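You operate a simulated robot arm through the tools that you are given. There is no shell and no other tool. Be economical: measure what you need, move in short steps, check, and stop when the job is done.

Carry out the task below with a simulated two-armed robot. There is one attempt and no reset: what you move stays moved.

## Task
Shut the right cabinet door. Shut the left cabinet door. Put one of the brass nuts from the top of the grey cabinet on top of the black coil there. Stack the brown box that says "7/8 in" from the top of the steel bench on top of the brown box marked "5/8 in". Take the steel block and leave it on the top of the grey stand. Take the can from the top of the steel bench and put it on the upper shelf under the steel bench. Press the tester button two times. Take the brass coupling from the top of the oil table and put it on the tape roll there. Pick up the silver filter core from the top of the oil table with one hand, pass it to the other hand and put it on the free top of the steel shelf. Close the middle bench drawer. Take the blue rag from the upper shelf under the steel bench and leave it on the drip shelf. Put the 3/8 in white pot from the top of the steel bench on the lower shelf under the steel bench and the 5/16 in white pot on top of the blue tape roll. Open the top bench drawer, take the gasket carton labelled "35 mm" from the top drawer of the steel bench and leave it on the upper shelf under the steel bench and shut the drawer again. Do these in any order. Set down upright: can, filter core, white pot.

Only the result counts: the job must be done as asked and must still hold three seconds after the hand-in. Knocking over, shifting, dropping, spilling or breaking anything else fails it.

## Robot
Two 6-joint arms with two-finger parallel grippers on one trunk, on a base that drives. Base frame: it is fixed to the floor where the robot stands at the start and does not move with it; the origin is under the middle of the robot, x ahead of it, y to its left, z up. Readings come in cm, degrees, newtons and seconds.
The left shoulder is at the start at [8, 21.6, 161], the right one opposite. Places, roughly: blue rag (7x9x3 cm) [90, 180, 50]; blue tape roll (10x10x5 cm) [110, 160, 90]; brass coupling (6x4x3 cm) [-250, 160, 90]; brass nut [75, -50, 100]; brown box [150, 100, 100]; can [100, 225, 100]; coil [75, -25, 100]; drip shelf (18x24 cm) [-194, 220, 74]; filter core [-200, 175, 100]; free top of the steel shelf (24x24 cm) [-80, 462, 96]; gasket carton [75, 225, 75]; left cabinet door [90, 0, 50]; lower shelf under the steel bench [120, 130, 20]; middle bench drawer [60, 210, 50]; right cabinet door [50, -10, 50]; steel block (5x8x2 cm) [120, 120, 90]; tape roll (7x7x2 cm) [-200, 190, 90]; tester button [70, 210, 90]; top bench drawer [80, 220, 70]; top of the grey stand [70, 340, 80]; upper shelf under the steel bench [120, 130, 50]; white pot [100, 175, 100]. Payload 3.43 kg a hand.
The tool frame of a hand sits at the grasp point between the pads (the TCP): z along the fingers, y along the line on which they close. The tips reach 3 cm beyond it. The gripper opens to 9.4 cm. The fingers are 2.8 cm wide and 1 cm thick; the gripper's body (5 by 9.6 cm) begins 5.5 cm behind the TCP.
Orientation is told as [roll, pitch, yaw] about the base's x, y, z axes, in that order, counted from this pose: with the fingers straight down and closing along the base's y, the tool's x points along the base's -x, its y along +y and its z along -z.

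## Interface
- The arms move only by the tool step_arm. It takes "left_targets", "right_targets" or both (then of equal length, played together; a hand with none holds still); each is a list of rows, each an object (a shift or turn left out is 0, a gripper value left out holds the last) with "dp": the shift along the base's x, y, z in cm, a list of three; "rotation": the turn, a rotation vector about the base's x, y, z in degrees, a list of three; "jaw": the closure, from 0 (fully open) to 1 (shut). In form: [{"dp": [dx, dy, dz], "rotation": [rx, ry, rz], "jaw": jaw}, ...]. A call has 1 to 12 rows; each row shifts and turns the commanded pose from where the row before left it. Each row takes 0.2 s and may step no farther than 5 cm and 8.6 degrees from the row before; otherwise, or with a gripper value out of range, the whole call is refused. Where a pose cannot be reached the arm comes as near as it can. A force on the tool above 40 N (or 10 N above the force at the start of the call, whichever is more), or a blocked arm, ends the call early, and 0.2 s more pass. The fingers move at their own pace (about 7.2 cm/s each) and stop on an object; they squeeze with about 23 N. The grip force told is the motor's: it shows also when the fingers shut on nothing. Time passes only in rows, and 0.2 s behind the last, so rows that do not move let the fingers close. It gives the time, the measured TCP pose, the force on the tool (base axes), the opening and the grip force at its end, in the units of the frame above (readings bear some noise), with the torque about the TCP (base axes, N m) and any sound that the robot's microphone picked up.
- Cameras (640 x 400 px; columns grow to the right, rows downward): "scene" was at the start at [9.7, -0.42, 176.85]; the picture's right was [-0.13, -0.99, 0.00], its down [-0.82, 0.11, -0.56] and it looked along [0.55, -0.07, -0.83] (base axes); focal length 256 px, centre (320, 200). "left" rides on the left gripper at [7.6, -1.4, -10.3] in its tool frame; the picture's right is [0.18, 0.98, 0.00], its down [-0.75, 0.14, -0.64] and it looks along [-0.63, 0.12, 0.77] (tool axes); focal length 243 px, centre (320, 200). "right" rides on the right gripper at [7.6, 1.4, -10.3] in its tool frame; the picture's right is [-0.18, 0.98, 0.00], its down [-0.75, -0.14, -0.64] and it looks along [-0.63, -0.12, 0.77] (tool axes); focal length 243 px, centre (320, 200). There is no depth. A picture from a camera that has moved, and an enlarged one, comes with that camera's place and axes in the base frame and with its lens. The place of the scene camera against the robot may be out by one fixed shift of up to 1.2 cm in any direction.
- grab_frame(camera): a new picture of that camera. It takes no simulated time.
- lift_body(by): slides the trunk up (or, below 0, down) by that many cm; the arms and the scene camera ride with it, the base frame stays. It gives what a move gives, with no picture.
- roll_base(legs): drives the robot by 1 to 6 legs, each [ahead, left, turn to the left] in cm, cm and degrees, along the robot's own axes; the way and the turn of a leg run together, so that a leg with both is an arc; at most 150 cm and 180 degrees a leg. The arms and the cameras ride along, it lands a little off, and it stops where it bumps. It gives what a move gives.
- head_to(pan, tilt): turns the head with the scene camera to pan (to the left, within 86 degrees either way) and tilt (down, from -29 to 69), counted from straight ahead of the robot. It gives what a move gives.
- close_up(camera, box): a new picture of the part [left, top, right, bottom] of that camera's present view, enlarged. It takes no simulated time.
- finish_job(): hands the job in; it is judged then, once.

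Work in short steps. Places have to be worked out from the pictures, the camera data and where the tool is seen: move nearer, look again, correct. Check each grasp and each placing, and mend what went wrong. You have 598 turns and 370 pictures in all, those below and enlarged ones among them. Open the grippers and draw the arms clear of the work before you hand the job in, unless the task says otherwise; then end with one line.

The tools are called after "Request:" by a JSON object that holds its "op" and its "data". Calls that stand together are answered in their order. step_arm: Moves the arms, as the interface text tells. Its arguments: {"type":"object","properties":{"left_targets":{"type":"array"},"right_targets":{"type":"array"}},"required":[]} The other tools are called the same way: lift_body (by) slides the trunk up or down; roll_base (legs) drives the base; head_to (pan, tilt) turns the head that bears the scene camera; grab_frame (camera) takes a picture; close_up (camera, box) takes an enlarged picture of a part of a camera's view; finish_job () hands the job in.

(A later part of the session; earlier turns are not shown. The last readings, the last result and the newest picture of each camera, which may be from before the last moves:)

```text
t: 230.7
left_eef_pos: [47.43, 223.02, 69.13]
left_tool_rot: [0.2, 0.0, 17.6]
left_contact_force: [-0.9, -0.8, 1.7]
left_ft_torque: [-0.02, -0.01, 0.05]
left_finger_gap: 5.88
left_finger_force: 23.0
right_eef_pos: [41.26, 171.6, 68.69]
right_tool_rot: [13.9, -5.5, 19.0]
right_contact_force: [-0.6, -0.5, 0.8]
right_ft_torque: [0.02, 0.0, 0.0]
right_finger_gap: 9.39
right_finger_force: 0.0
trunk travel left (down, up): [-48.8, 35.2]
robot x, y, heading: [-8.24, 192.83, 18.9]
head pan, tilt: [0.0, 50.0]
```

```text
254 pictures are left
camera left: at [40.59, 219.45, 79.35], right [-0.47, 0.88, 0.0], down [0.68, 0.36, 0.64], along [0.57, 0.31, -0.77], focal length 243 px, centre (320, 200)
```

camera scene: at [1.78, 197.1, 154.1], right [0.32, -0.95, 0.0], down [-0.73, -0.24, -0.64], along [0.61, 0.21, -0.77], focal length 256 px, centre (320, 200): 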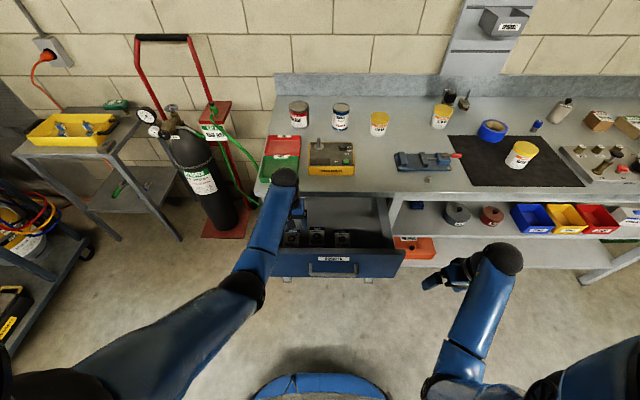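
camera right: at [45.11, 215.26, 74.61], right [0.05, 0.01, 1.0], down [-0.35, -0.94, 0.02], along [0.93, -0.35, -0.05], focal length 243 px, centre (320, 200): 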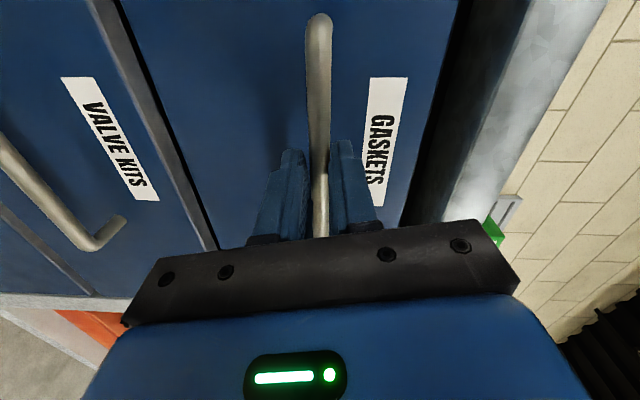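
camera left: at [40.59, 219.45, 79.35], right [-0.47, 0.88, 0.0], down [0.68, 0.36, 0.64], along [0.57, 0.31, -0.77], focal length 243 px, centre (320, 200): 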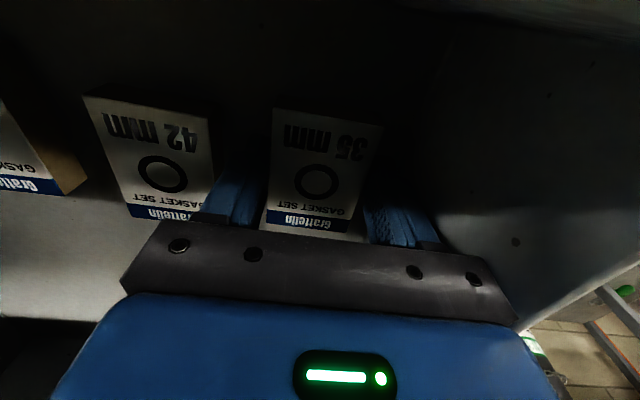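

Gripped at 5.9 cm. I lift it out.

Request:
{"op": "lift_body", "data": {"by": 28}}

Request:
{"op": "grab_frame", "data": {"camera": "left"}}

```text
t: 233.5
left_eef_pos: [47.39, 222.97, 97.17]
left_tool_rot: [0.2, 0.0, 17.6]
left_contact_force: [-0.3, 0.3, -0.8]
left_ft_torque: [-0.02, 0.02, 0.02]
left_finger_gap: 5.9
left_finger_force: 23.1
right_eef_pos: [41.22, 171.63, 96.61]
right_tool_rot: [13.9, -5.5, 18.9]
right_contact_force: [-0.1, -0.5, -0.3]
right_ft_torque: [0.0, 0.01, -0.02]
right_finger_gap: 9.4
right_finger_force: 0.1
trunk travel left (down, up): [-76.8, 7.2]
robot x, y, heading: [-8.2, 193.51, 18.9]
head pan, tilt: [0.0, 50.0]
```

```text
253 pictures are left
camera left: at [40.61, 219.46, 107.32], right [-0.47, 0.88, 0.0], down [0.68, 0.36, 0.64], along [0.56, 0.31, -0.77], focal length 243 px, centre (320, 200)
```

left: 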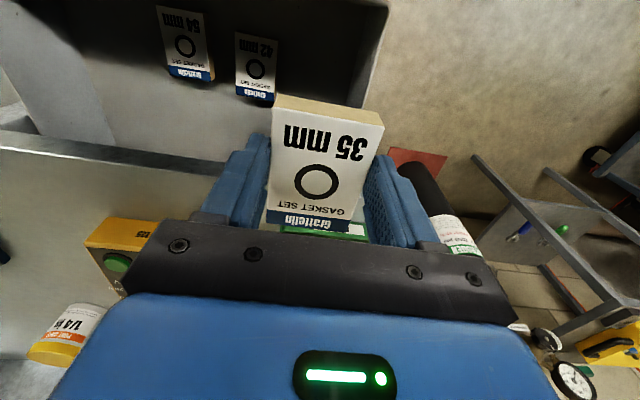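

The 35 mm carton is held. I back up and prepare the right hand to close the drawer: square it, tilt fingers forward, jaw shut.

Request:
{"op": "roll_base", "data": {"legs": [[-14, 0, 0]]}}

Request:
{"op": "step_arm", "data": {"right_targets": [{"dp": [0, 3, 0], "rotation": [-7.4, 0.3, 0], "jaw": 1}, {"dp": [0, 3, 0], "rotation": [-7.4, 0.3, 0]}, {"dp": [-1, 4, -2]}, {"dp": [-1, 4, -2]}, {"dp": [-1, 4, -2], "rotation": [2.6, -7.6, 0]}, {"dp": [-1, 4, -1], "rotation": [2.6, -7.6, 0]}, {"dp": [0, 3, -1], "rotation": [2.6, -7.6, 0]}, {"dp": [0, 0, -1], "rotation": [2.6, -7.6, 0]}, {"dp": [0, 0, -1], "rotation": [2.6, -7.6, 0]}]}}

Request:
{"op": "grab_frame", "data": {"camera": "scene"}}

Request:
{"op": "grab_frame", "data": {"camera": "right"}}

```text
t: 234.8
left_eef_pos: [34.62, 218.49, 96.92]
left_tool_rot: [0.1, 0.2, 17.5]
left_contact_force: [0.6, -0.8, -0.4]
left_ft_torque: [-0.03, 0.05, 0.04]
left_finger_gap: 5.91
left_finger_force: 22.9
right_eef_pos: [28.07, 166.99, 96.52]
right_tool_rot: [14.0, -5.3, 18.9]
right_contact_force: [-0.6, -0.6, 0.0]
right_ft_torque: [0.03, 0.01, -0.03]
right_finger_gap: 9.4
right_finger_force: 0.0
trunk travel left (down, up): [-76.8, 7.2]
robot x, y, heading: [-21.43, 188.34, 18.5]
head pan, tilt: [0.0, 50.0]
```

```text
t: 236.8
left_eef_pos: [34.31, 218.57, 97.2]
left_tool_rot: [0.1, 0.0, 17.4]
left_contact_force: [-0.2, -0.6, -0.2]
left_ft_torque: [0.0, 0.01, 0.0]
left_finger_gap: 5.91
left_finger_force: 23.0
right_eef_pos: [24.87, 186.49, 87.75]
right_tool_rot: [13.2, -46.7, 18.8]
right_contact_force: [-0.3, 0.3, 0.8]
right_ft_torque: [-0.02, 0.03, -0.02]
right_finger_gap: 0.0
right_finger_force: 23.2
right hand out of reach, approached as far as the arm can: row 1, 2, 4, 5, 6, 7
trunk travel left (down, up): [-76.8, 7.2]
robot x, y, heading: [-21.41, 188.36, 18.8]
head pan, tilt: [0.0, 50.0]
```

```text
252 pictures are left
camera scene: at [-11.7, 192.63, 170.41], right [0.32, -0.95, 0.0], down [-0.73, -0.24, -0.64], along [0.61, 0.2, -0.77], focal length 256 px, centre (320, 200)
```

scene: 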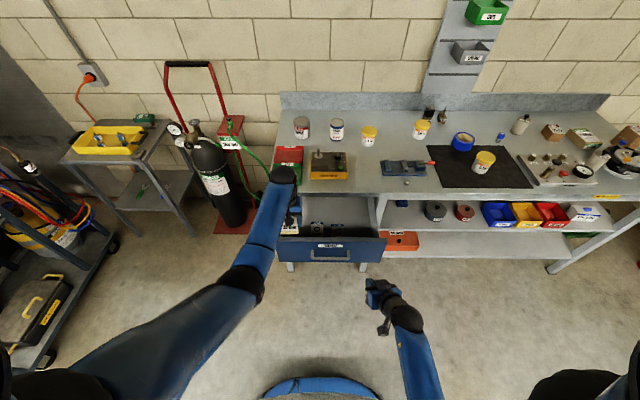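

```text
251 pictures are left
camera right: at [13.05, 181.43, 89.24], right [-0.34, 0.89, 0.29], down [0.17, -0.24, 0.96], along [0.92, 0.38, -0.07], focal length 243 px, centre (320, 200)
```

right: 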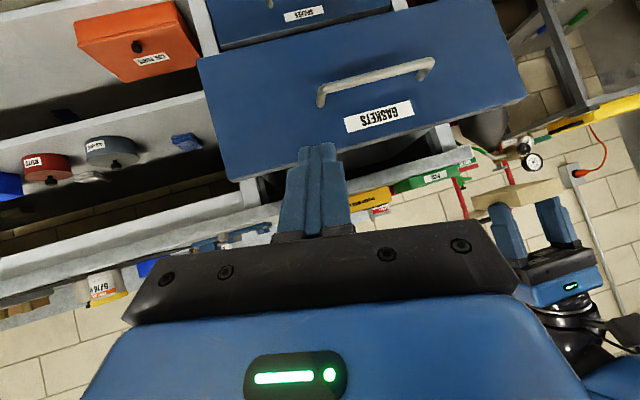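

I'll push the panel beside its handle using the arm only (left hand stays put). Lower 8 cm, then advance.

Request:
{"op": "lift_body", "data": {"by": -8}}

Request:
{"op": "step_arm", "data": {"right_targets": [{"dp": [2, 3.5, 0]}, {"dp": [3.5, 1.5, 0]}, {"dp": [3.5, 1.2, 0]}, {"dp": [2, 0.7, 0]}, {"dp": [2, 0.7, 0]}, {"dp": [1.9, 0.65, 0]}, {"dp": [1.9, 0.65, 0]}, {"dp": [1.9, 0.65, 0]}]}}

Request:
{"op": "grab_frame", "data": {"camera": "scene"}}

```text
t: 238.0
left_eef_pos: [34.31, 218.46, 89.11]
left_tool_rot: [0.1, 0.0, 17.4]
left_contact_force: [0.2, -0.1, -0.4]
left_ft_torque: [0.03, -0.01, -0.02]
left_finger_gap: 5.94
left_finger_force: 23.5
right_eef_pos: [24.94, 186.58, 79.77]
right_tool_rot: [13.2, -46.6, 18.8]
right_contact_force: [0.8, 0.9, 1.0]
right_ft_torque: [0.05, -0.01, 0.0]
right_finger_gap: 0.01
right_finger_force: 23.1
trunk travel left (down, up): [-68.8, 15.2]
robot x, y, heading: [-21.57, 188.48, 18.5]
head pan, tilt: [0.0, 50.0]
```

```text
t: 239.8
left_eef_pos: [34.36, 218.52, 88.99]
left_tool_rot: [0.2, 0.2, 17.3]
left_contact_force: [0.4, 0.4, -1.2]
left_ft_torque: [0.03, 0.0, -0.01]
left_finger_gap: 5.92
left_finger_force: 22.7
right_eef_pos: [43.36, 195.26, 79.71]
right_tool_rot: [13.1, -46.5, 18.8]
right_contact_force: [-0.4, -0.6, 0.8]
right_ft_torque: [0.01, -0.01, 0.05]
right_finger_gap: 0.0
right_finger_force: 22.2
right hand out of reach, approached as far as the arm can: row 1
trunk travel left (down, up): [-68.8, 15.2]
robot x, y, heading: [-21.22, 189.06, 18.3]
head pan, tilt: [0.0, 50.0]
```

```text
250 pictures are left
camera scene: at [-11.45, 192.75, 162.39], right [0.32, -0.95, 0.0], down [-0.73, -0.24, -0.64], along [0.61, 0.2, -0.77], focal length 256 px, centre (320, 200)
```

scene: 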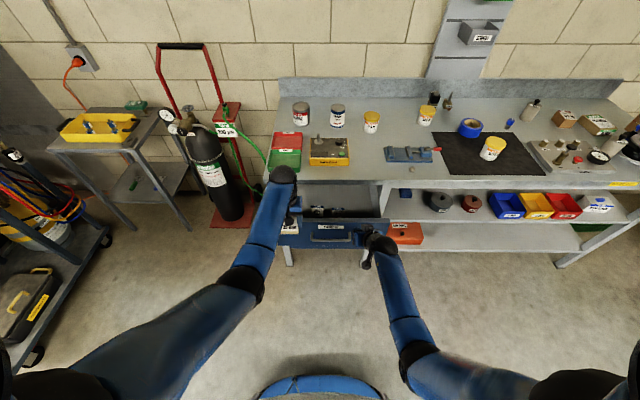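

Moving the drawer now. I continue pushing with slow steps.

Request:
{"op": "step_arm", "data": {"right_targets": [{"dp": [1.9, 0.65, 0]}, {"dp": [1.9, 0.65, 0]}, {"dp": [1.9, 0.65, 0]}, {"dp": [1.9, 0.65, 0]}, {"dp": [1.9, 0.65, 0]}, {"dp": [1.9, 0.65, 0]}, {"dp": [1.9, 0.65, 0]}]}}

Request:
{"op": "grab_frame", "data": {"camera": "scene"}}

```text
t: 241.4
left_eef_pos: [34.29, 218.49, 89.05]
left_tool_rot: [0.1, 0.1, 17.3]
left_contact_force: [-0.2, 0.0, -0.5]
left_ft_torque: [0.01, -0.03, 0.01]
left_finger_gap: 5.94
left_finger_force: 23.0
right_eef_pos: [55.42, 199.27, 79.77]
right_tool_rot: [13.1, -46.6, 18.8]
right_contact_force: [0.8, -0.6, -0.8]
right_ft_torque: [0.0, -0.01, 0.01]
right_finger_gap: 0.01
right_finger_force: 23.0
right hand out of reach, approached as far as the arm can: row 7
trunk travel left (down, up): [-68.8, 15.2]
robot x, y, heading: [-21.18, 188.76, 18.6]
head pan, tilt: [0.0, 50.0]
```

```text
249 pictures are left
camera scene: at [-11.49, 192.76, 162.38], right [0.32, -0.95, 0.0], down [-0.73, -0.24, -0.64], along [0.61, 0.2, -0.77], focal length 256 px, centre (320, 200)
```

scene: 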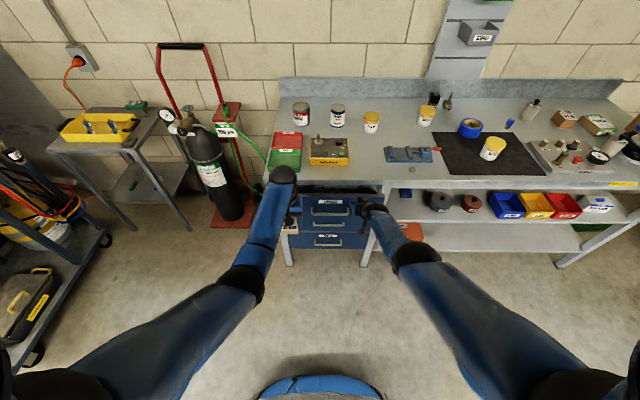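

Nearly there. I finish with a short forward base move (left hand stays well before the bench edge).

Request:
{"op": "roll_base", "data": {"legs": [[9, 0, 0]]}}

Request:
{"op": "close_up", "data": {"camera": "scene", "box": [240, 160, 440, 300]}}

```text
t: 242.5
left_eef_pos: [42.08, 221.01, 88.96]
left_tool_rot: [0.2, 0.1, 17.4]
left_contact_force: [0.8, -0.3, -0.8]
left_ft_torque: [-0.02, 0.03, -0.01]
left_finger_gap: 5.94
left_finger_force: 22.2
right_eef_pos: [62.91, 201.93, 79.58]
right_tool_rot: [13.4, -46.0, 18.9]
right_contact_force: [0.1, -0.3, -0.3]
right_ft_torque: [-0.01, 0.05, -0.03]
right_finger_gap: 0.0
right_finger_force: 23.3
trunk travel left (down, up): [-68.8, 15.2]
robot x, y, heading: [-13.65, 191.24, 18.3]
head pan, tilt: [0.0, 50.0]
stopped in leg 1: the force on the tool passed its limit at 306 N (the readings are from after the stop); the commanded pose is now the measured one
```

```text
2.86 times, centred on (340, 230) of scene
camera zoom: at [-3.71, 195.29, 162.38], right [0.31, -0.95, 0.0], down [-0.73, -0.24, -0.64], along [0.61, 0.2, -0.77], focal length 733 px, centre (263, 114)
```

zoom: 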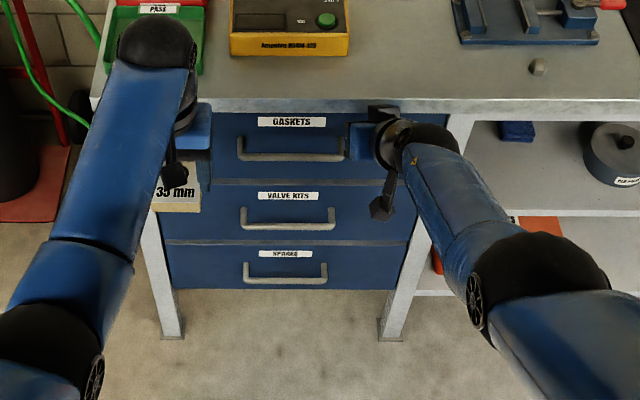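

Both drawers look shut. I back off and check the right arm still folds.

Request:
{"op": "roll_base", "data": {"legs": [[-12, 0, 0]]}}

Request:
{"op": "step_arm", "data": {"right_targets": [{"dp": [-1.5, -0.8, 0.5]}, {"dp": [-3, -1.5, 1]}, {"dp": [-3.5, -1.5, 1]}, {"dp": [-3.5, -1.5, 1]}]}}

Request:
{"op": "grab_frame", "data": {"camera": "scene"}}

```text
t: 243.8
left_eef_pos: [30.72, 217.17, 88.81]
left_tool_rot: [0.2, 0.2, 17.4]
left_contact_force: [0.7, 0.2, -1.3]
left_ft_torque: [0.0, 0.03, 0.01]
left_finger_gap: 5.9
left_finger_force: 23.4
right_eef_pos: [51.58, 198.08, 79.39]
right_tool_rot: [13.4, -46.0, 18.9]
right_contact_force: [-0.2, 0.2, -0.4]
right_ft_torque: [0.04, -0.01, -0.06]
right_finger_gap: 0.0
right_finger_force: 22.3
trunk travel left (down, up): [-68.8, 15.2]
robot x, y, heading: [-25.38, 187.29, 18.5]
head pan, tilt: [0.0, 50.0]
```

```text
t: 244.8
left_eef_pos: [30.46, 217.2, 89.15]
left_tool_rot: [0.2, -0.1, 17.4]
left_contact_force: [-1.1, 0.1, -0.4]
left_ft_torque: [0.02, 0.02, -0.01]
left_finger_gap: 5.91
left_finger_force: 22.3
right_eef_pos: [39.61, 192.51, 83.22]
right_tool_rot: [13.4, -46.3, 18.7]
right_contact_force: [0.1, 0.2, -0.2]
right_ft_torque: [0.01, -0.02, -0.01]
right_finger_gap: 0.0
right_finger_force: 23.0
trunk travel left (down, up): [-68.8, 15.2]
robot x, y, heading: [-25.17, 187.75, 17.9]
head pan, tilt: [0.0, 50.0]
```

```text
247 pictures are left
camera scene: at [-15.52, 191.33, 162.42], right [0.32, -0.95, 0.0], down [-0.73, -0.24, -0.64], along [0.61, 0.2, -0.77], focal length 256 px, centre (320, 200)
```

scene: 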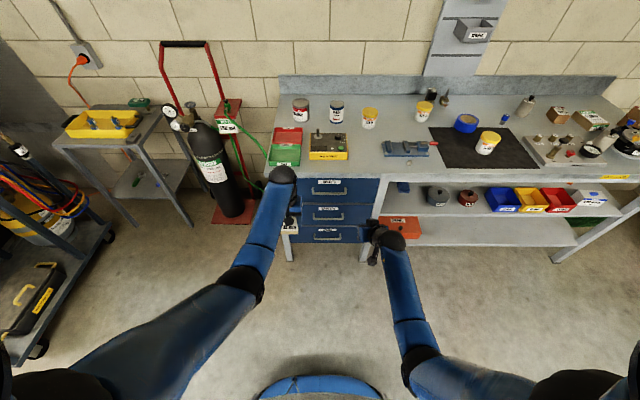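

I strafe right in front of the shelves and lower the trunk to view the upper shelf.

Request:
{"op": "roll_base", "data": {"legs": [[0, -35, 1]]}}

Request:
{"op": "lift_body", "data": {"by": -25}}

Request:
{"op": "head_to", "data": {"pan": 0, "tilt": 38}}

Request:
{"op": "grab_frame", "data": {"camera": "scene"}}

```text
t: 247.1
left_eef_pos: [41.41, 184.93, 89.03]
left_tool_rot: [0.1, 0.0, 18.4]
left_contact_force: [0.2, -0.1, -0.9]
left_ft_torque: [-0.04, 0.02, 0.05]
left_finger_gap: 5.92
left_finger_force: 23.1
right_eef_pos: [50.91, 160.43, 83.03]
right_tool_rot: [13.2, -46.1, 20.1]
right_contact_force: [0.3, -0.1, -0.3]
right_ft_torque: [-0.04, 0.0, 0.02]
right_finger_gap: 0.03
right_finger_force: 23.3
trunk travel left (down, up): [-68.8, 15.2]
robot x, y, heading: [-14.3, 154.43, 19.3]
head pan, tilt: [0.0, 50.0]
```

```text
t: 249.7
left_eef_pos: [41.51, 184.9, 64.1]
left_tool_rot: [0.2, 0.0, 18.3]
left_contact_force: [0.9, 0.7, -1.1]
left_ft_torque: [-0.03, -0.01, 0.0]
left_finger_gap: 5.93
left_finger_force: 22.8
right_eef_pos: [50.91, 160.32, 58.08]
right_tool_rot: [13.3, -46.1, 19.9]
right_contact_force: [-0.4, -0.4, 0.9]
right_ft_torque: [-0.02, 0.0, -0.02]
right_finger_gap: 0.02
right_finger_force: 22.1
trunk travel left (down, up): [-43.8, 40.2]
robot x, y, heading: [-13.62, 153.63, 19.3]
head pan, tilt: [0.0, 50.0]
```

```text
t: 250.4
left_eef_pos: [41.47, 184.84, 63.97]
left_tool_rot: [0.3, 0.0, 18.4]
left_contact_force: [0.5, -0.1, 0.1]
left_ft_torque: [-0.01, 0.0, -0.02]
left_finger_gap: 5.92
left_finger_force: 23.1
right_eef_pos: [50.94, 160.31, 58.06]
right_tool_rot: [13.4, -46.0, 19.8]
right_contact_force: [0.4, 0.7, -0.1]
right_ft_torque: [-0.02, -0.01, 0.01]
right_finger_gap: 0.0
right_finger_force: 22.7
trunk travel left (down, up): [-43.8, 40.2]
robot x, y, heading: [-13.88, 154.27, 19.3]
head pan, tilt: [0.0, 38.0]
```

```text
246 pictures are left
camera scene: at [-3.16, 158.62, 139.11], right [0.33, -0.94, 0.0], down [-0.58, -0.2, -0.79], along [0.74, 0.26, -0.62], focal length 256 px, centre (320, 200)
```

scene: 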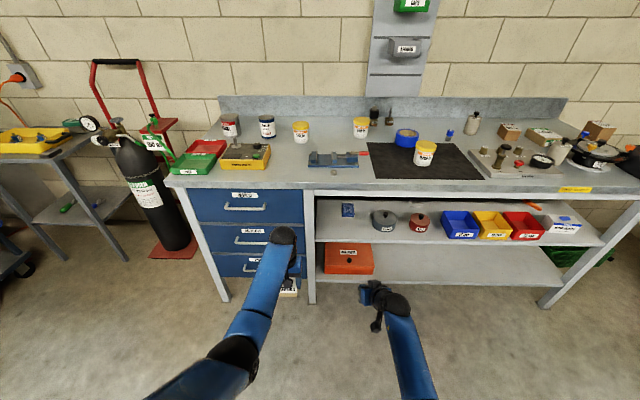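

Request:
{"op": "close_up", "data": {"camera": "scene", "box": [300, 180, 600, 300]}}

```text
2.13 times, centred on (450, 240) of scene
camera zoom: at [-3.16, 158.62, 139.11], right [0.33, -0.94, 0.0], down [-0.58, -0.2, -0.79], along [0.74, 0.26, -0.62], focal length 547 px, centre (43, 115)
```

zoom: 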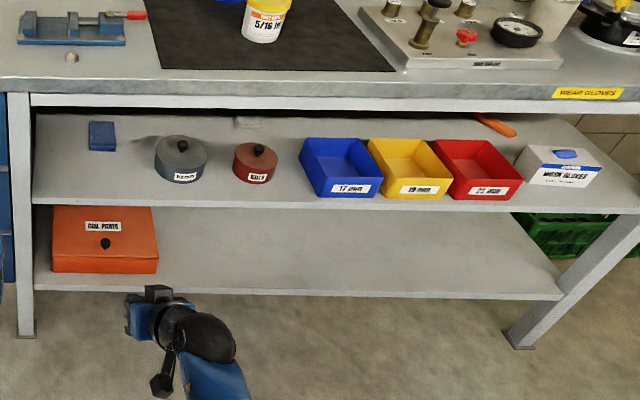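

Free space is at the shelf's front-left, around (82.4,184.7). I retract both hands and tilt the left fingers ~32° forward before driving up.

Request:
{"op": "step_arm", "data": {"left_targets": [{"dp": [-4.4, -1.5, 0]}, {"dp": [-4.4, -1.5, 0]}, {"dp": [-3, -1, 0], "rotation": [2.6, -7.6, 0]}, {"dp": [-2, -0.7, 0], "rotation": [2.6, -7.6, 0]}, {"dp": [0, 0, 0], "rotation": [2.6, -7.6, 0]}, {"dp": [0, 0, 0], "rotation": [2.6, -7.6, 0]}], "right_targets": [{"dp": [-4.4, -1.5, 0]}, {"dp": [-4.4, -1.5, 0]}, {"dp": [-4.4, -1.5, 0]}, {"dp": [-4.4, -1.5, 0]}, {"dp": [-1, -3, 0]}, {"dp": [0, -3, 0]}]}}

Request:
{"op": "grab_frame", "data": {"camera": "scene"}}

```text
t: 251.8
left_eef_pos: [27.64, 180.21, 64.21]
left_tool_rot: [0.4, -32.3, 18.3]
left_contact_force: [0.5, -0.3, -1.6]
left_ft_torque: [-0.03, -0.01, 0.0]
left_finger_gap: 5.91
left_finger_force: 23.0
right_eef_pos: [32.36, 148.12, 58.11]
right_tool_rot: [13.3, -46.2, 19.9]
right_contact_force: [0.3, 0.1, 0.4]
right_ft_torque: [-0.06, 0.0, 0.01]
right_finger_gap: 0.02
right_finger_force: 23.0
trunk travel left (down, up): [-43.8, 40.2]
robot x, y, heading: [-14.1, 154.47, 19.3]
head pan, tilt: [0.0, 38.0]
```

```text
244 pictures are left
camera scene: at [-3.29, 158.6, 139.13], right [0.33, -0.94, 0.0], down [-0.58, -0.2, -0.79], along [0.74, 0.26, -0.62], focal length 256 px, centre (320, 200)
```

scene: 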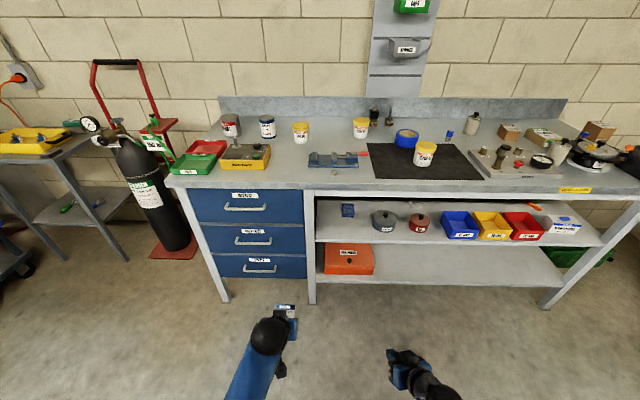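

I strafe right 13.5 and forward 36 to bring the carton before the shelf gap.

Request:
{"op": "roll_base", "data": {"legs": [[0, -13.5, 0], [36, 0, 0]]}}

Request:
{"op": "grab_frame", "data": {"camera": "left"}}

Request:
{"op": "grab_frame", "data": {"camera": "scene"}}

```text
t: 255.0
left_eef_pos: [66.98, 179.02, 64.14]
left_tool_rot: [0.4, -32.2, 18.0]
left_contact_force: [0.8, 0.8, -0.8]
left_ft_torque: [0.01, 0.0, 0.01]
left_finger_gap: 5.91
left_finger_force: 23.0
right_eef_pos: [71.39, 147.1, 57.97]
right_tool_rot: [13.4, -46.2, 19.5]
right_contact_force: [-0.1, 0.5, -0.4]
right_ft_torque: [-0.03, -0.01, 0.02]
right_finger_gap: 0.02
right_finger_force: 23.3
trunk travel left (down, up): [-43.8, 40.2]
robot x, y, heading: [24.81, 153.33, 18.9]
head pan, tilt: [0.0, 38.0]
```

```text
243 pictures are left
camera left: at [55.99, 173.99, 68.67], right [-0.46, 0.89, -0.09], down [0.24, 0.22, 0.95], along [0.86, 0.41, -0.31], focal length 243 px, centre (320, 200)
```

left: 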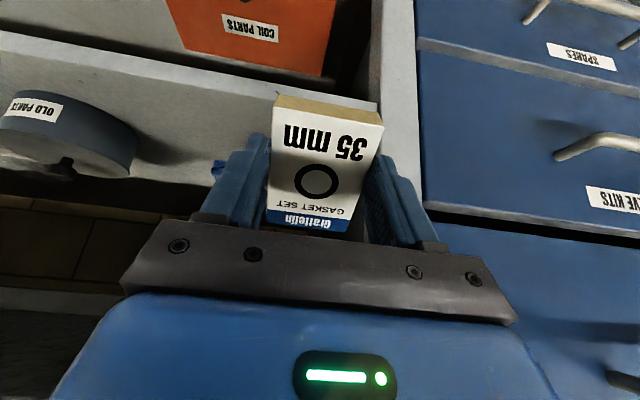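

```text
242 pictures are left
camera scene: at [35.91, 157.68, 139.12], right [0.33, -0.95, 0.0], down [-0.58, -0.2, -0.79], along [0.74, 0.26, -0.62], focal length 256 px, centre (320, 200)
```

scene: 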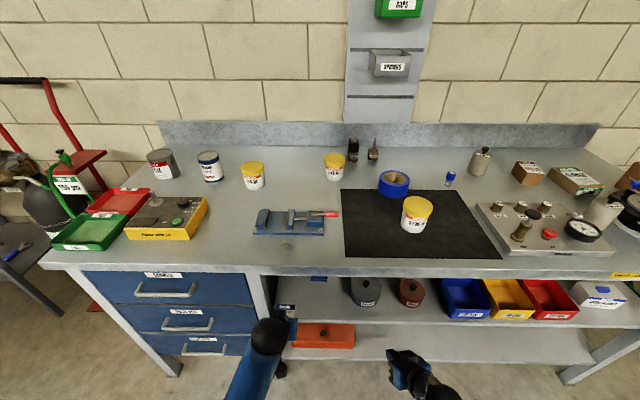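

I zoom the left camera to identify the shelf's front edge.

Request:
{"op": "close_up", "data": {"camera": "left", "box": [100, 20, 440, 230]}}

```text
1.88 times, centred on (270, 125) of left
camera zoom: at [55.99, 173.99, 68.67], right [-0.46, 0.89, -0.09], down [0.24, 0.22, 0.95], along [0.86, 0.41, -0.31], focal length 457 px, centre (414, 341)
```

zoom: 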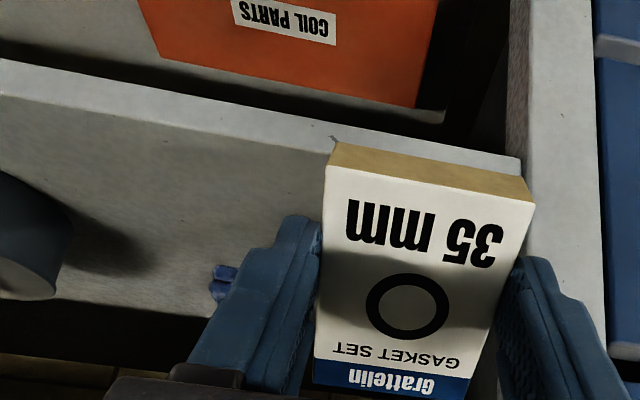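

The shelf appears at z≈54 with its front edge just behind the bench edge. I shift slightly right (away from the post) and extend 13 cm in above the shelf.

Request:
{"op": "step_arm", "data": {"left_targets": [{"dp": [0.5, -1.5, 0]}, {"dp": [3, 1, 0]}, {"dp": [3, 1, 0]}, {"dp": [3, 1, 0]}, {"dp": [3.3, 1.1, 0]}]}}

Request:
{"op": "grab_frame", "data": {"camera": "left"}}

Request:
{"op": "grab_frame", "data": {"camera": "scene"}}

```text
t: 256.2
left_eef_pos: [78.1, 181.26, 63.82]
left_tool_rot: [0.8, -31.8, 17.6]
left_contact_force: [0.5, 1.0, -0.3]
left_ft_torque: [-0.01, 0.02, 0.02]
left_finger_gap: 5.92
left_finger_force: 23.3
right_eef_pos: [70.62, 146.89, 58.34]
right_tool_rot: [13.4, -46.6, 19.7]
right_contact_force: [0.6, 0.2, -0.1]
right_ft_torque: [-0.01, -0.03, -0.01]
right_finger_gap: 0.0
right_finger_force: 23.2
trunk travel left (down, up): [-43.8, 40.2]
robot x, y, heading: [24.93, 153.08, 18.7]
head pan, tilt: [0.0, 38.0]
```

```text
240 pictures are left
camera left: at [67.21, 176.14, 68.42], right [-0.45, 0.89, -0.08], down [0.25, 0.22, 0.94], along [0.86, 0.41, -0.32], focal length 243 px, centre (320, 200)
```

left: 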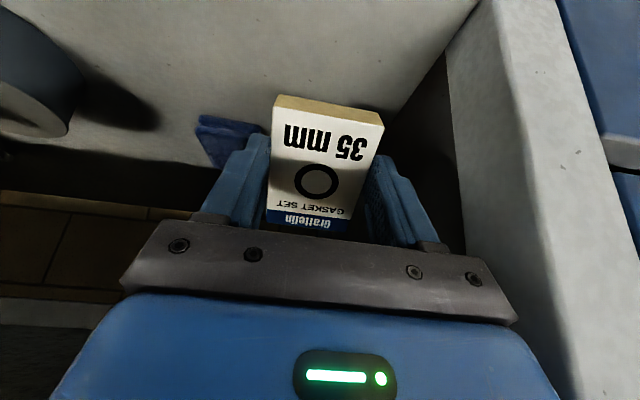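

```text
239 pictures are left
camera scene: at [34.17, 157.15, 139.14], right [0.33, -0.94, 0.0], down [-0.57, -0.2, -0.8], along [0.75, 0.26, -0.61], focal length 256 px, centre (320, 200)
```

scene: 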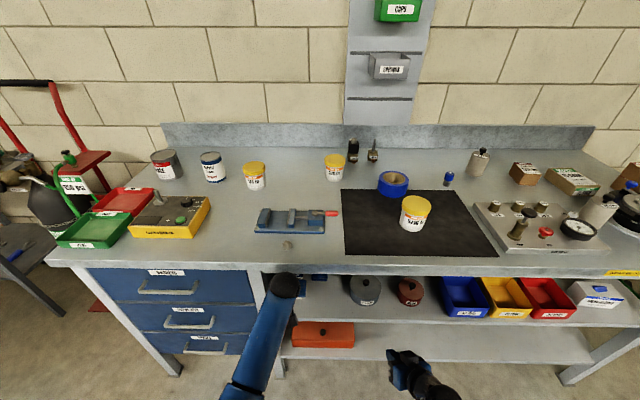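

Good position. I lower gradually to feel the shelf.

Request:
{"op": "lift_body", "data": {"by": -3.5}}

Request:
{"op": "step_arm", "data": {"left_targets": [{"dp": [0, 0, -0.5]}, {"dp": [0, 0, -0.5]}]}}

Request:
{"op": "grab_frame", "data": {"camera": "left"}}

```text
t: 257.0
left_eef_pos: [80.05, 181.72, 60.52]
left_tool_rot: [0.6, -31.8, 18.0]
left_contact_force: [0.2, -0.2, 0.6]
left_ft_torque: [-0.04, 0.05, 0.02]
left_finger_gap: 5.91
left_finger_force: 22.9
right_eef_pos: [71.6, 147.2, 54.47]
right_tool_rot: [13.4, -46.1, 19.5]
right_contact_force: [-0.3, -0.4, 0.2]
right_ft_torque: [0.01, 0.0, 0.0]
right_finger_gap: 0.0
right_finger_force: 22.8
trunk travel left (down, up): [-40.3, 43.7]
robot x, y, heading: [25.63, 153.48, 18.9]
head pan, tilt: [0.0, 38.0]
```

```text
t: 257.6
left_eef_pos: [79.83, 181.6, 59.7]
left_tool_rot: [0.5, -32.2, 18.0]
left_contact_force: [0.7, 0.3, 0.0]
left_ft_torque: [0.0, 0.01, 0.0]
left_finger_gap: 5.9
left_finger_force: 22.6
right_eef_pos: [71.39, 147.04, 54.56]
right_tool_rot: [13.5, -46.2, 19.5]
right_contact_force: [-0.5, -0.1, -0.3]
right_ft_torque: [0.01, 0.01, 0.0]
right_finger_gap: 0.01
right_finger_force: 23.0
trunk travel left (down, up): [-40.3, 43.7]
robot x, y, heading: [25.43, 153.22, 19.0]
head pan, tilt: [0.0, 38.0]
```

```text
238 pictures are left
camera left: at [68.86, 176.53, 64.31], right [-0.46, 0.89, -0.09], down [0.24, 0.22, 0.95], along [0.86, 0.41, -0.31], focal length 243 px, centre (320, 200)
```

left: 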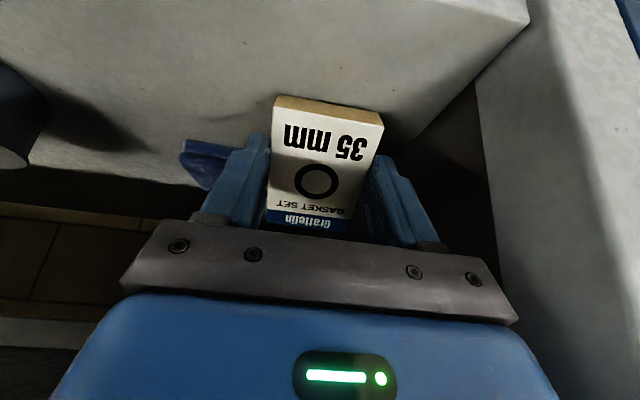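

Request:
{"op": "step_arm", "data": {"left_targets": [{"dp": [0, 0, -0.5]}, {"dp": [0, 0, -0.5]}, {"dp": [0, 0, -0.5]}]}}

Request:
{"op": "step_arm", "data": {"left_targets": [{"dp": [0, 0, -0.5]}, {"dp": [0, 0, -0.5]}, {"dp": [0, 0, -0.5]}]}}

```text
t: 258.4
left_eef_pos: [79.84, 181.64, 58.71]
left_tool_rot: [0.5, -32.8, 18.0]
left_contact_force: [0.3, 2.1, 15.7]
left_ft_torque: [0.04, 0.03, 0.02]
left_finger_gap: 5.96
left_finger_force: 22.9
right_eef_pos: [71.22, 147.12, 54.64]
right_tool_rot: [13.3, -46.3, 19.5]
right_contact_force: [-0.4, 0.5, -0.3]
right_ft_torque: [-0.01, 0.02, 0.0]
right_finger_gap: 0.0
right_finger_force: 22.9
trunk travel left (down, up): [-40.3, 43.7]
robot x, y, heading: [25.1, 153.24, 19.2]
head pan, tilt: [0.0, 38.0]
```

```text
t: 259.2
left_eef_pos: [79.75, 181.61, 56.89]
left_tool_rot: [0.5, -32.3, 17.9]
left_contact_force: [2.6, 0.4, 16.1]
left_ft_torque: [-0.14, -0.08, 0.01]
left_finger_gap: 5.94
left_finger_force: 23.1
right_eef_pos: [71.32, 147.09, 54.51]
right_tool_rot: [13.4, -46.2, 19.5]
right_contact_force: [0.7, 0.2, 0.6]
right_ft_torque: [-0.02, -0.02, 0.02]
right_finger_gap: 0.0
right_finger_force: 22.7
trunk travel left (down, up): [-40.3, 43.7]
robot x, y, heading: [25.03, 153.85, 18.8]
head pan, tilt: [0.0, 38.0]
```

Contact; the carton is swivelling flat in the grip. I check.

Request:
{"op": "grab_frame", "data": {"camera": "left"}}

```text
237 pictures are left
camera left: at [68.81, 176.45, 61.4], right [-0.46, 0.89, -0.09], down [0.24, 0.22, 0.95], along [0.86, 0.41, -0.31], focal length 243 px, centre (320, 200)
```

left: 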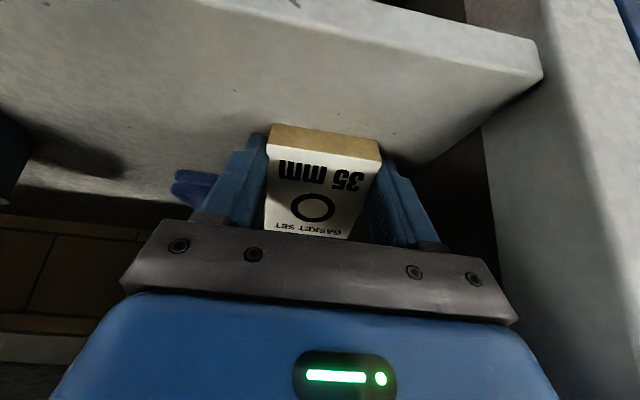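

It is nearly flat. I release and withdraw.

Request:
{"op": "step_arm", "data": {"left_targets": [{"jaw": 0.3}, {"jaw": 0.25}, {"jaw": 0.25}, {"dp": [-0.5, -0.2, 1.5]}, {"dp": [-1, -0.3, 2]}, {"dp": [-3.5, -1.2, 1]}, {"dp": [-4, -1.3, 0]}, {"dp": [-4, -1.3, 0]}, {"dp": [-4, -1.3, 0]}]}}

Request:
{"op": "grab_frame", "data": {"camera": "left"}}

```text
t: 261.2
left_eef_pos: [62.62, 176.1, 61.22]
left_tool_rot: [0.6, -32.1, 17.8]
left_contact_force: [-0.7, -0.2, 0.0]
left_ft_torque: [0.02, 0.0, 0.01]
left_finger_gap: 7.07
left_finger_force: 0.0
right_eef_pos: [71.31, 147.08, 54.59]
right_tool_rot: [13.5, -46.2, 19.6]
right_contact_force: [-0.8, 0.3, 0.0]
right_ft_torque: [-0.01, -0.01, 0.01]
right_finger_gap: 0.0
right_finger_force: 22.9
trunk travel left (down, up): [-40.3, 43.7]
robot x, y, heading: [25.31, 153.04, 18.9]
head pan, tilt: [0.0, 38.0]
```

```text
236 pictures are left
camera left: at [51.66, 170.99, 65.75], right [-0.46, 0.89, -0.09], down [0.24, 0.22, 0.95], along [0.86, 0.41, -0.31], focal length 243 px, centre (320, 200)
```

left: 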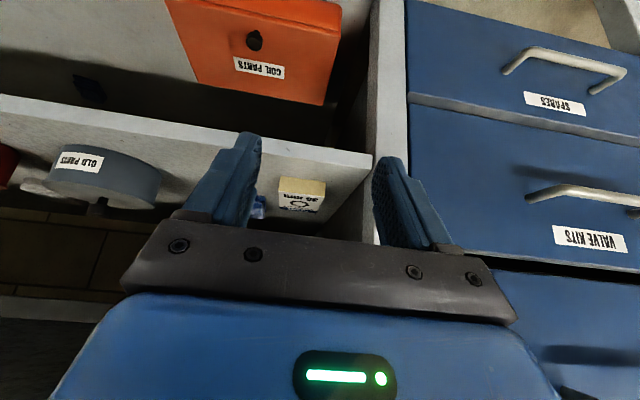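

The carton lies flat on the shelf. Next the rag: I'll take it with the right hand (and carry it). I retract the left hand, level the right hand's roll, raise 6 cm and strafe left 10 cm.

Request:
{"op": "step_arm", "data": {"left_targets": [{"dp": [-3.8, -1.3, 0]}, {"dp": [-3.8, -1.3, 0]}, {"dp": [-1, 3, 0]}], "right_targets": [{"dp": [-2, -0.7, 0], "rotation": [-4.4, -1.6, -4.85], "jaw": 0}, {"dp": [-2, -0.7, 0], "rotation": [-4.4, -1.6, -4.85]}, {"dp": [0, 0, 0]}]}}

Request:
{"op": "lift_body", "data": {"by": 8}}

Request:
{"op": "roll_base", "data": {"legs": [[0, 10, 0]]}}

Request:
{"op": "grab_frame", "data": {"camera": "right"}}

Request:
{"op": "grab_frame", "data": {"camera": "scene"}}

```text
t: 262.0
left_eef_pos: [54.1, 176.66, 61.29]
left_tool_rot: [0.5, -32.1, 18.1]
left_contact_force: [0.1, 0.1, -0.2]
left_ft_torque: [-0.01, -0.01, 0.02]
left_finger_gap: 7.08
left_finger_force: 0.1
right_eef_pos: [68.51, 144.36, 54.26]
right_tool_rot: [3.6, -46.3, 19.6]
right_contact_force: [0.5, -0.4, 1.0]
right_ft_torque: [0.04, 0.04, 0.0]
right_finger_gap: 9.42
right_finger_force: 0.1
right hand out of reach, approached as far as the arm can: row 2
trunk travel left (down, up): [-40.3, 43.7]
robot x, y, heading: [25.66, 153.31, 19.1]
head pan, tilt: [0.0, 38.0]
```

```text
t: 263.2
left_eef_pos: [53.97, 176.55, 69.24]
left_tool_rot: [0.6, -32.1, 18.0]
left_contact_force: [0.2, -0.1, 0.5]
left_ft_torque: [0.01, 0.01, 0.01]
left_finger_gap: 7.05
left_finger_force: 0.0
right_eef_pos: [68.54, 144.34, 62.23]
right_tool_rot: [3.6, -46.2, 19.6]
right_contact_force: [0.1, -0.5, 0.4]
right_ft_torque: [0.04, -0.03, -0.01]
right_finger_gap: 9.42
right_finger_force: 0.0
trunk travel left (down, up): [-48.3, 35.7]
robot x, y, heading: [25.17, 153.05, 19.0]
head pan, tilt: [0.0, 38.0]
```

```text
t: 264.4
left_eef_pos: [50.66, 185.9, 69.3]
left_tool_rot: [0.5, -32.1, 18.0]
left_contact_force: [-0.5, 0.2, 0.9]
left_ft_torque: [0.02, 0.02, 0.02]
left_finger_gap: 7.06
left_finger_force: 0.1
right_eef_pos: [65.37, 153.95, 62.12]
right_tool_rot: [3.6, -46.3, 19.7]
right_contact_force: [0.4, -0.3, 0.1]
right_ft_torque: [0.02, 0.0, 0.02]
right_finger_gap: 9.42
right_finger_force: 0.1
trunk travel left (down, up): [-48.3, 35.7]
robot x, y, heading: [21.64, 162.8, 19.4]
head pan, tilt: [0.0, 38.0]
```

```text
235 pictures are left
camera right: at [53.07, 150.3, 63.81], right [-0.25, 0.95, 0.18], down [0.12, -0.15, 0.98], along [0.96, 0.27, -0.08], focal length 243 px, centre (320, 200)
```

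right: 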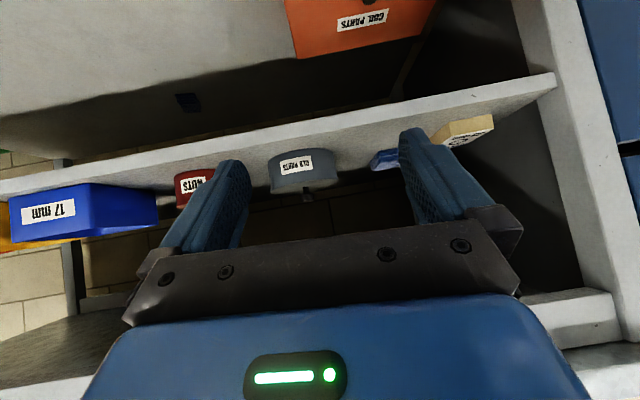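

```text
234 pictures are left
camera scene: at [32.6, 167.11, 143.62], right [0.33, -0.94, 0.0], down [-0.58, -0.2, -0.79], along [0.74, 0.26, -0.62], focal length 256 px, centre (320, 200)
```

scene: 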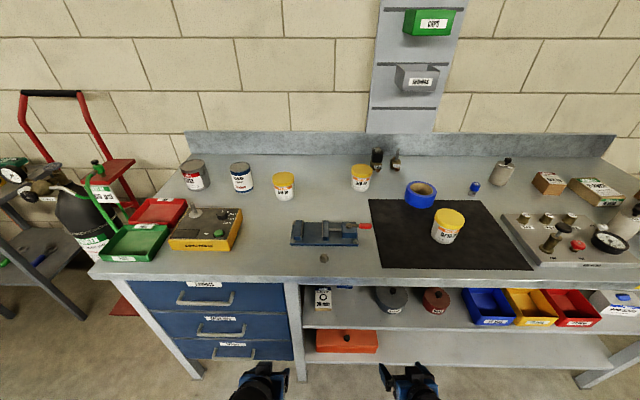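

The rag is visible behind the carton. I move the right hand in line with it and a bit higher for a better look.

Request:
{"op": "step_arm", "data": {"right_targets": [{"dp": [-1.2, 3.6, 2]}, {"dp": [-1.2, 3.6, 2]}, {"dp": [-1.2, 3.6, 2]}, {"dp": [3, 1, 0]}]}}

Request:
{"op": "grab_frame", "data": {"camera": "right"}}

```text
t: 265.4
left_eef_pos: [50.87, 185.99, 69.26]
left_tool_rot: [0.6, -31.9, 18.0]
left_contact_force: [0.6, -0.1, -0.5]
left_ft_torque: [0.0, -0.01, 0.01]
left_finger_gap: 7.04
left_finger_force: 0.0
right_eef_pos: [67.79, 154.28, 63.55]
right_tool_rot: [4.2, -46.3, 19.5]
right_contact_force: [-0.3, 0.1, 0.4]
right_ft_torque: [0.0, 0.0, 0.02]
right_finger_gap: 9.42
right_finger_force: 0.0
right hand out of reach, approached as far as the arm can: row 1, 2, 3, 4
trunk travel left (down, up): [-48.3, 35.7]
robot x, y, heading: [22.29, 162.81, 19.5]
head pan, tilt: [0.0, 38.0]
```

```text
233 pictures are left
camera right: at [55.56, 150.59, 65.17], right [-0.26, 0.95, 0.18], down [0.12, -0.15, 0.98], along [0.96, 0.27, -0.08], focal length 243 px, centre (320, 200)
```

right: 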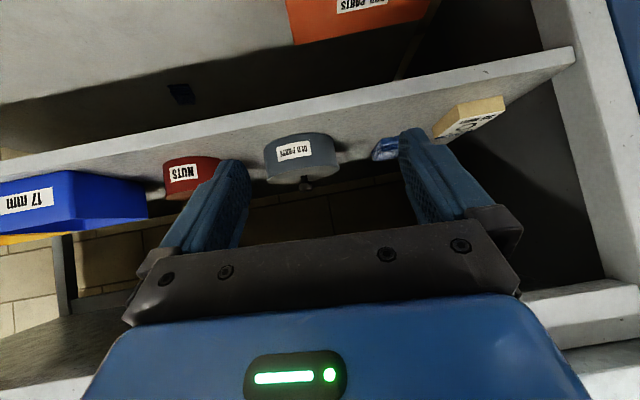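

I use the base for the lateral shift instead: strafe left 11 cm and raise 6 cm.

Request:
{"op": "roll_base", "data": {"legs": [[0, 11, 0]]}}

Request:
{"op": "lift_body", "data": {"by": 5}}

Request:
{"op": "grab_frame", "data": {"camera": "right"}}

```text
t: 266.5
left_eef_pos: [47.23, 196.13, 69.39]
left_tool_rot: [0.5, -32.1, 18.0]
left_contact_force: [-0.3, -0.8, -1.0]
left_ft_torque: [0.02, 0.03, 0.0]
left_finger_gap: 7.06
left_finger_force: 0.0
right_eef_pos: [64.14, 164.31, 63.62]
right_tool_rot: [4.0, -46.4, 19.6]
right_contact_force: [-0.6, 0.2, -0.3]
right_ft_torque: [0.0, 0.0, -0.02]
right_finger_gap: 9.4
right_finger_force: 0.1
trunk travel left (down, up): [-48.3, 35.7]
robot x, y, heading: [18.5, 172.6, 19.0]
head pan, tilt: [0.0, 38.0]
```

```text
t: 267.4
left_eef_pos: [47.17, 196.11, 74.36]
left_tool_rot: [0.5, -32.2, 17.9]
left_contact_force: [-0.3, 0.4, 0.9]
left_ft_torque: [0.02, -0.04, -0.01]
left_finger_gap: 7.06
left_finger_force: 0.0
right_eef_pos: [64.22, 164.3, 68.68]
right_tool_rot: [4.0, -46.4, 19.6]
right_contact_force: [0.1, -0.6, -0.7]
right_ft_torque: [0.0, -0.01, -0.02]
right_finger_gap: 9.42
right_finger_force: 0.0
trunk travel left (down, up): [-53.3, 30.7]
robot x, y, heading: [18.63, 173.0, 19.1]
head pan, tilt: [0.0, 38.0]
```

```text
232 pictures are left
camera right: at [51.96, 160.71, 70.2], right [-0.26, 0.95, 0.18], down [0.12, -0.15, 0.98], along [0.96, 0.27, -0.08], focal length 243 px, centre (320, 200)
```

right: 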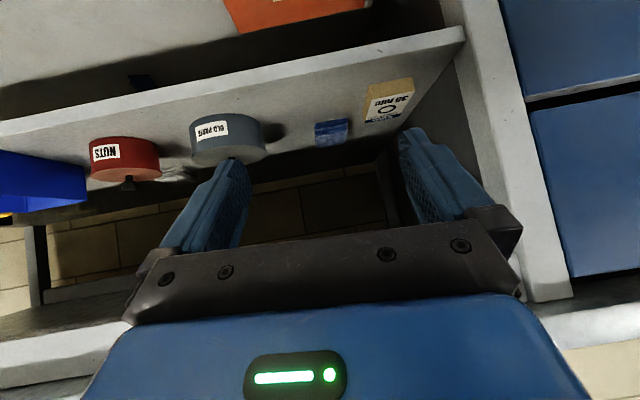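

The rag centre is ≈(95,177.5) (u≈21, v≈-45). I increase the forward tilt to ~66° so the wrist clears the bench edge, align, and lower.

Request:
{"op": "step_arm", "data": {"right_targets": [{"dp": [0, 0, 0], "rotation": [2.3, -6.7, 0], "jaw": 0.08}, {"dp": [0, 0, 0], "rotation": [2.3, -6.7, 0]}, {"dp": [-0.7, 2, 0], "rotation": [2.3, -6.7, 0]}]}}

Request:
{"op": "lift_body", "data": {"by": -9}}

Request:
{"op": "step_arm", "data": {"right_targets": [{"dp": [4, 1.4, 0]}, {"dp": [4, 1.4, 0]}, {"dp": [4, 1.4, 0]}]}}

Request:
{"op": "grab_frame", "data": {"camera": "right"}}

Request:
{"op": "grab_frame", "data": {"camera": "scene"}}

```text
t: 268.2
left_eef_pos: [47.15, 196.1, 74.14]
left_tool_rot: [0.6, -32.0, 18.0]
left_contact_force: [0.6, -0.5, -0.2]
left_ft_torque: [0.03, 0.0, -0.02]
left_finger_gap: 7.03
left_finger_force: 0.0
right_eef_pos: [63.46, 166.33, 68.52]
right_tool_rot: [3.4, -67.7, 20.1]
right_contact_force: [-0.3, -0.8, -0.5]
right_ft_torque: [0.03, -0.01, 0.01]
right_finger_gap: 8.64
right_finger_force: 0.0
trunk travel left (down, up): [-53.3, 30.7]
robot x, y, heading: [18.41, 172.83, 18.8]
head pan, tilt: [0.0, 38.0]
```

```text
t: 269.5
left_eef_pos: [47.16, 196.1, 65.22]
left_tool_rot: [0.6, -32.1, 18.1]
left_contact_force: [-0.7, 0.4, 0.5]
left_ft_torque: [-0.01, 0.0, 0.01]
left_finger_gap: 7.06
left_finger_force: 0.0
right_eef_pos: [63.56, 166.43, 59.67]
right_tool_rot: [3.4, -67.8, 20.1]
right_contact_force: [-0.1, -0.5, 0.7]
right_ft_torque: [0.01, 0.01, -0.01]
right_finger_gap: 8.66
right_finger_force: 0.1
trunk travel left (down, up): [-44.3, 39.7]
robot x, y, heading: [18.43, 172.99, 19.1]
head pan, tilt: [0.0, 38.0]
```

```text
t: 270.3
left_eef_pos: [47.19, 196.17, 65.26]
left_tool_rot: [0.5, -32.1, 17.9]
left_contact_force: [-0.5, -1.5, 0.4]
left_ft_torque: [-0.02, 0.02, 0.04]
left_finger_gap: 7.05
left_finger_force: 0.1
right_eef_pos: [75.68, 170.56, 59.45]
right_tool_rot: [3.5, -67.5, 20.0]
right_contact_force: [-0.6, 0.4, -0.1]
right_ft_torque: [-0.03, -0.01, 0.03]
right_finger_gap: 8.65
right_finger_force: 0.0
trunk travel left (down, up): [-44.3, 39.7]
robot x, y, heading: [18.28, 173.06, 19.2]
head pan, tilt: [0.0, 38.0]
```

```text
231 pictures are left
camera right: at [63.82, 167.04, 56.39], right [-0.32, 0.93, 0.19], down [-0.22, -0.27, 0.94], along [0.92, 0.26, 0.29], focal length 243 px, centre (320, 200)
```

right: 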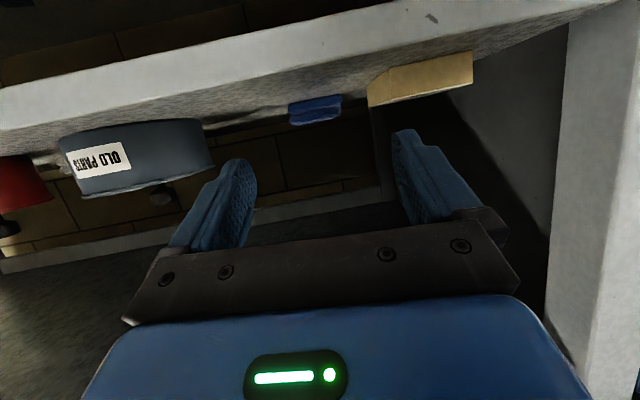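

```text
230 pictures are left
camera scene: at [29.23, 177.29, 139.61], right [0.33, -0.95, 0.0], down [-0.58, -0.2, -0.79], along [0.74, 0.26, -0.62], focal length 256 px, centre (320, 200)
```

scene: 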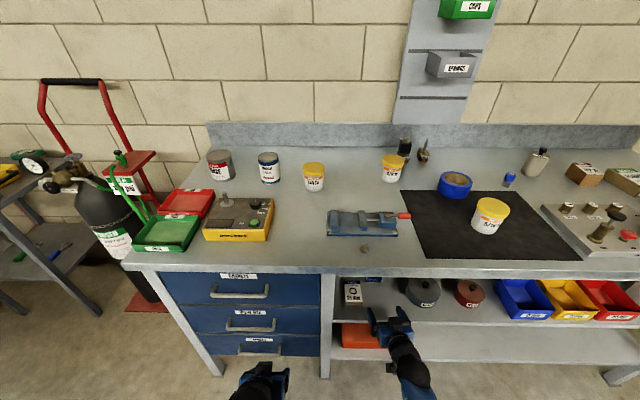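

The camera bracket would hit the shelf at that tilt; ~52° is a better compromise. I reduce the tilt, then advance.

Request:
{"op": "step_arm", "data": {"right_targets": [{"dp": [-2, -0.7, 0], "rotation": [-2.6, 7.4, 0]}, {"dp": [0, 0, 0], "rotation": [-2.6, 7.4, 0]}, {"dp": [3.8, 1.3, 0]}, {"dp": [3.8, 1.3, 0]}, {"dp": [3.8, 1.3, 0]}]}}

Request:
{"op": "grab_frame", "data": {"camera": "right"}}

```text
t: 271.5
left_eef_pos: [47.3, 196.17, 65.31]
left_tool_rot: [0.5, -32.2, 18.0]
left_contact_force: [0.2, 0.3, 0.2]
left_ft_torque: [-0.01, 0.0, 0.0]
left_finger_gap: 7.06
left_finger_force: 0.1
right_eef_pos: [85.71, 170.59, 58.63]
right_tool_rot: [4.3, -52.0, 19.8]
right_contact_force: [-0.7, -0.2, -0.1]
right_ft_torque: [0.02, -0.05, 0.02]
right_finger_gap: 8.64
right_finger_force: 0.0
right hand out of reach, approached as far as the arm can: row 1, 2, 3, 5
trunk travel left (down, up): [-44.3, 39.7]
robot x, y, heading: [18.36, 173.4, 19.3]
head pan, tilt: [0.0, 38.0]
```

```text
229 pictures are left
camera right: at [73.39, 166.81, 58.91], right [-0.28, 0.94, 0.19], down [0.03, -0.19, 0.98], along [0.96, 0.28, 0.02], focal length 243 px, centre (320, 200)
```

right: 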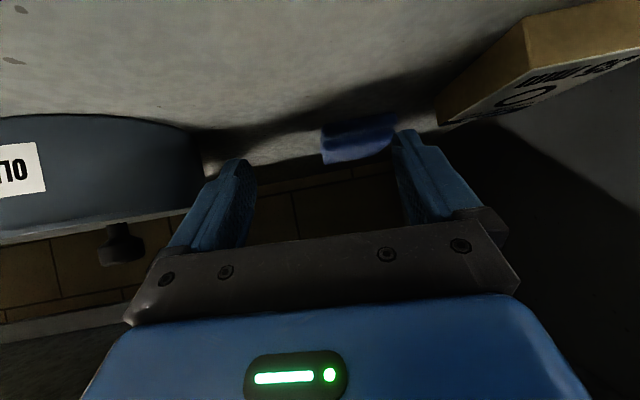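

I use the base for the remaining alignment: left 3.4 and forward 6.

Request:
{"op": "roll_base", "data": {"legs": [[0, 3.4, 0], [6, 0, 0]]}}

Request:
{"op": "step_arm", "data": {"right_targets": [{}, {}]}}

Request:
{"op": "grab_frame", "data": {"camera": "right"}}

```text
t: 272.9
left_eef_pos: [51.65, 201.07, 65.26]
left_tool_rot: [0.5, -32.1, 18.0]
left_contact_force: [0.1, 0.4, -0.7]
left_ft_torque: [0.05, 0.01, -0.01]
left_finger_gap: 7.08
left_finger_force: 0.0
right_eef_pos: [90.1, 175.65, 58.68]
right_tool_rot: [4.3, -52.2, 20.0]
right_contact_force: [0.5, -0.5, -0.2]
right_ft_torque: [0.03, -0.04, -0.03]
right_finger_gap: 8.67
right_finger_force: 0.1
trunk travel left (down, up): [-44.3, 39.7]
robot x, y, heading: [22.72, 178.56, 19.2]
head pan, tilt: [0.0, 38.0]
```

```text
t: 273.5
left_eef_pos: [51.74, 201.3, 65.32]
left_tool_rot: [0.5, -32.1, 18.0]
left_contact_force: [0.7, -0.1, -0.2]
left_ft_torque: [0.01, 0.03, 0.04]
left_finger_gap: 7.07
left_finger_force: 0.0
right_eef_pos: [90.07, 175.8, 58.65]
right_tool_rot: [4.3, -52.1, 19.9]
right_contact_force: [1.1, 0.3, -0.1]
right_ft_torque: [0.02, 0.02, 0.01]
right_finger_gap: 8.66
right_finger_force: 0.1
trunk travel left (down, up): [-44.3, 39.7]
robot x, y, heading: [23.12, 178.11, 19.1]
head pan, tilt: [0.0, 38.0]
```

```text
228 pictures are left
camera right: at [77.83, 171.98, 58.92], right [-0.28, 0.94, 0.19], down [0.03, -0.19, 0.98], along [0.96, 0.28, 0.02], focal length 243 px, centre (320, 200)
```

right: 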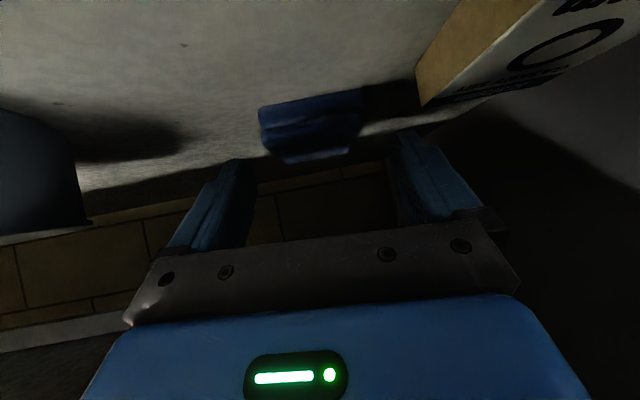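

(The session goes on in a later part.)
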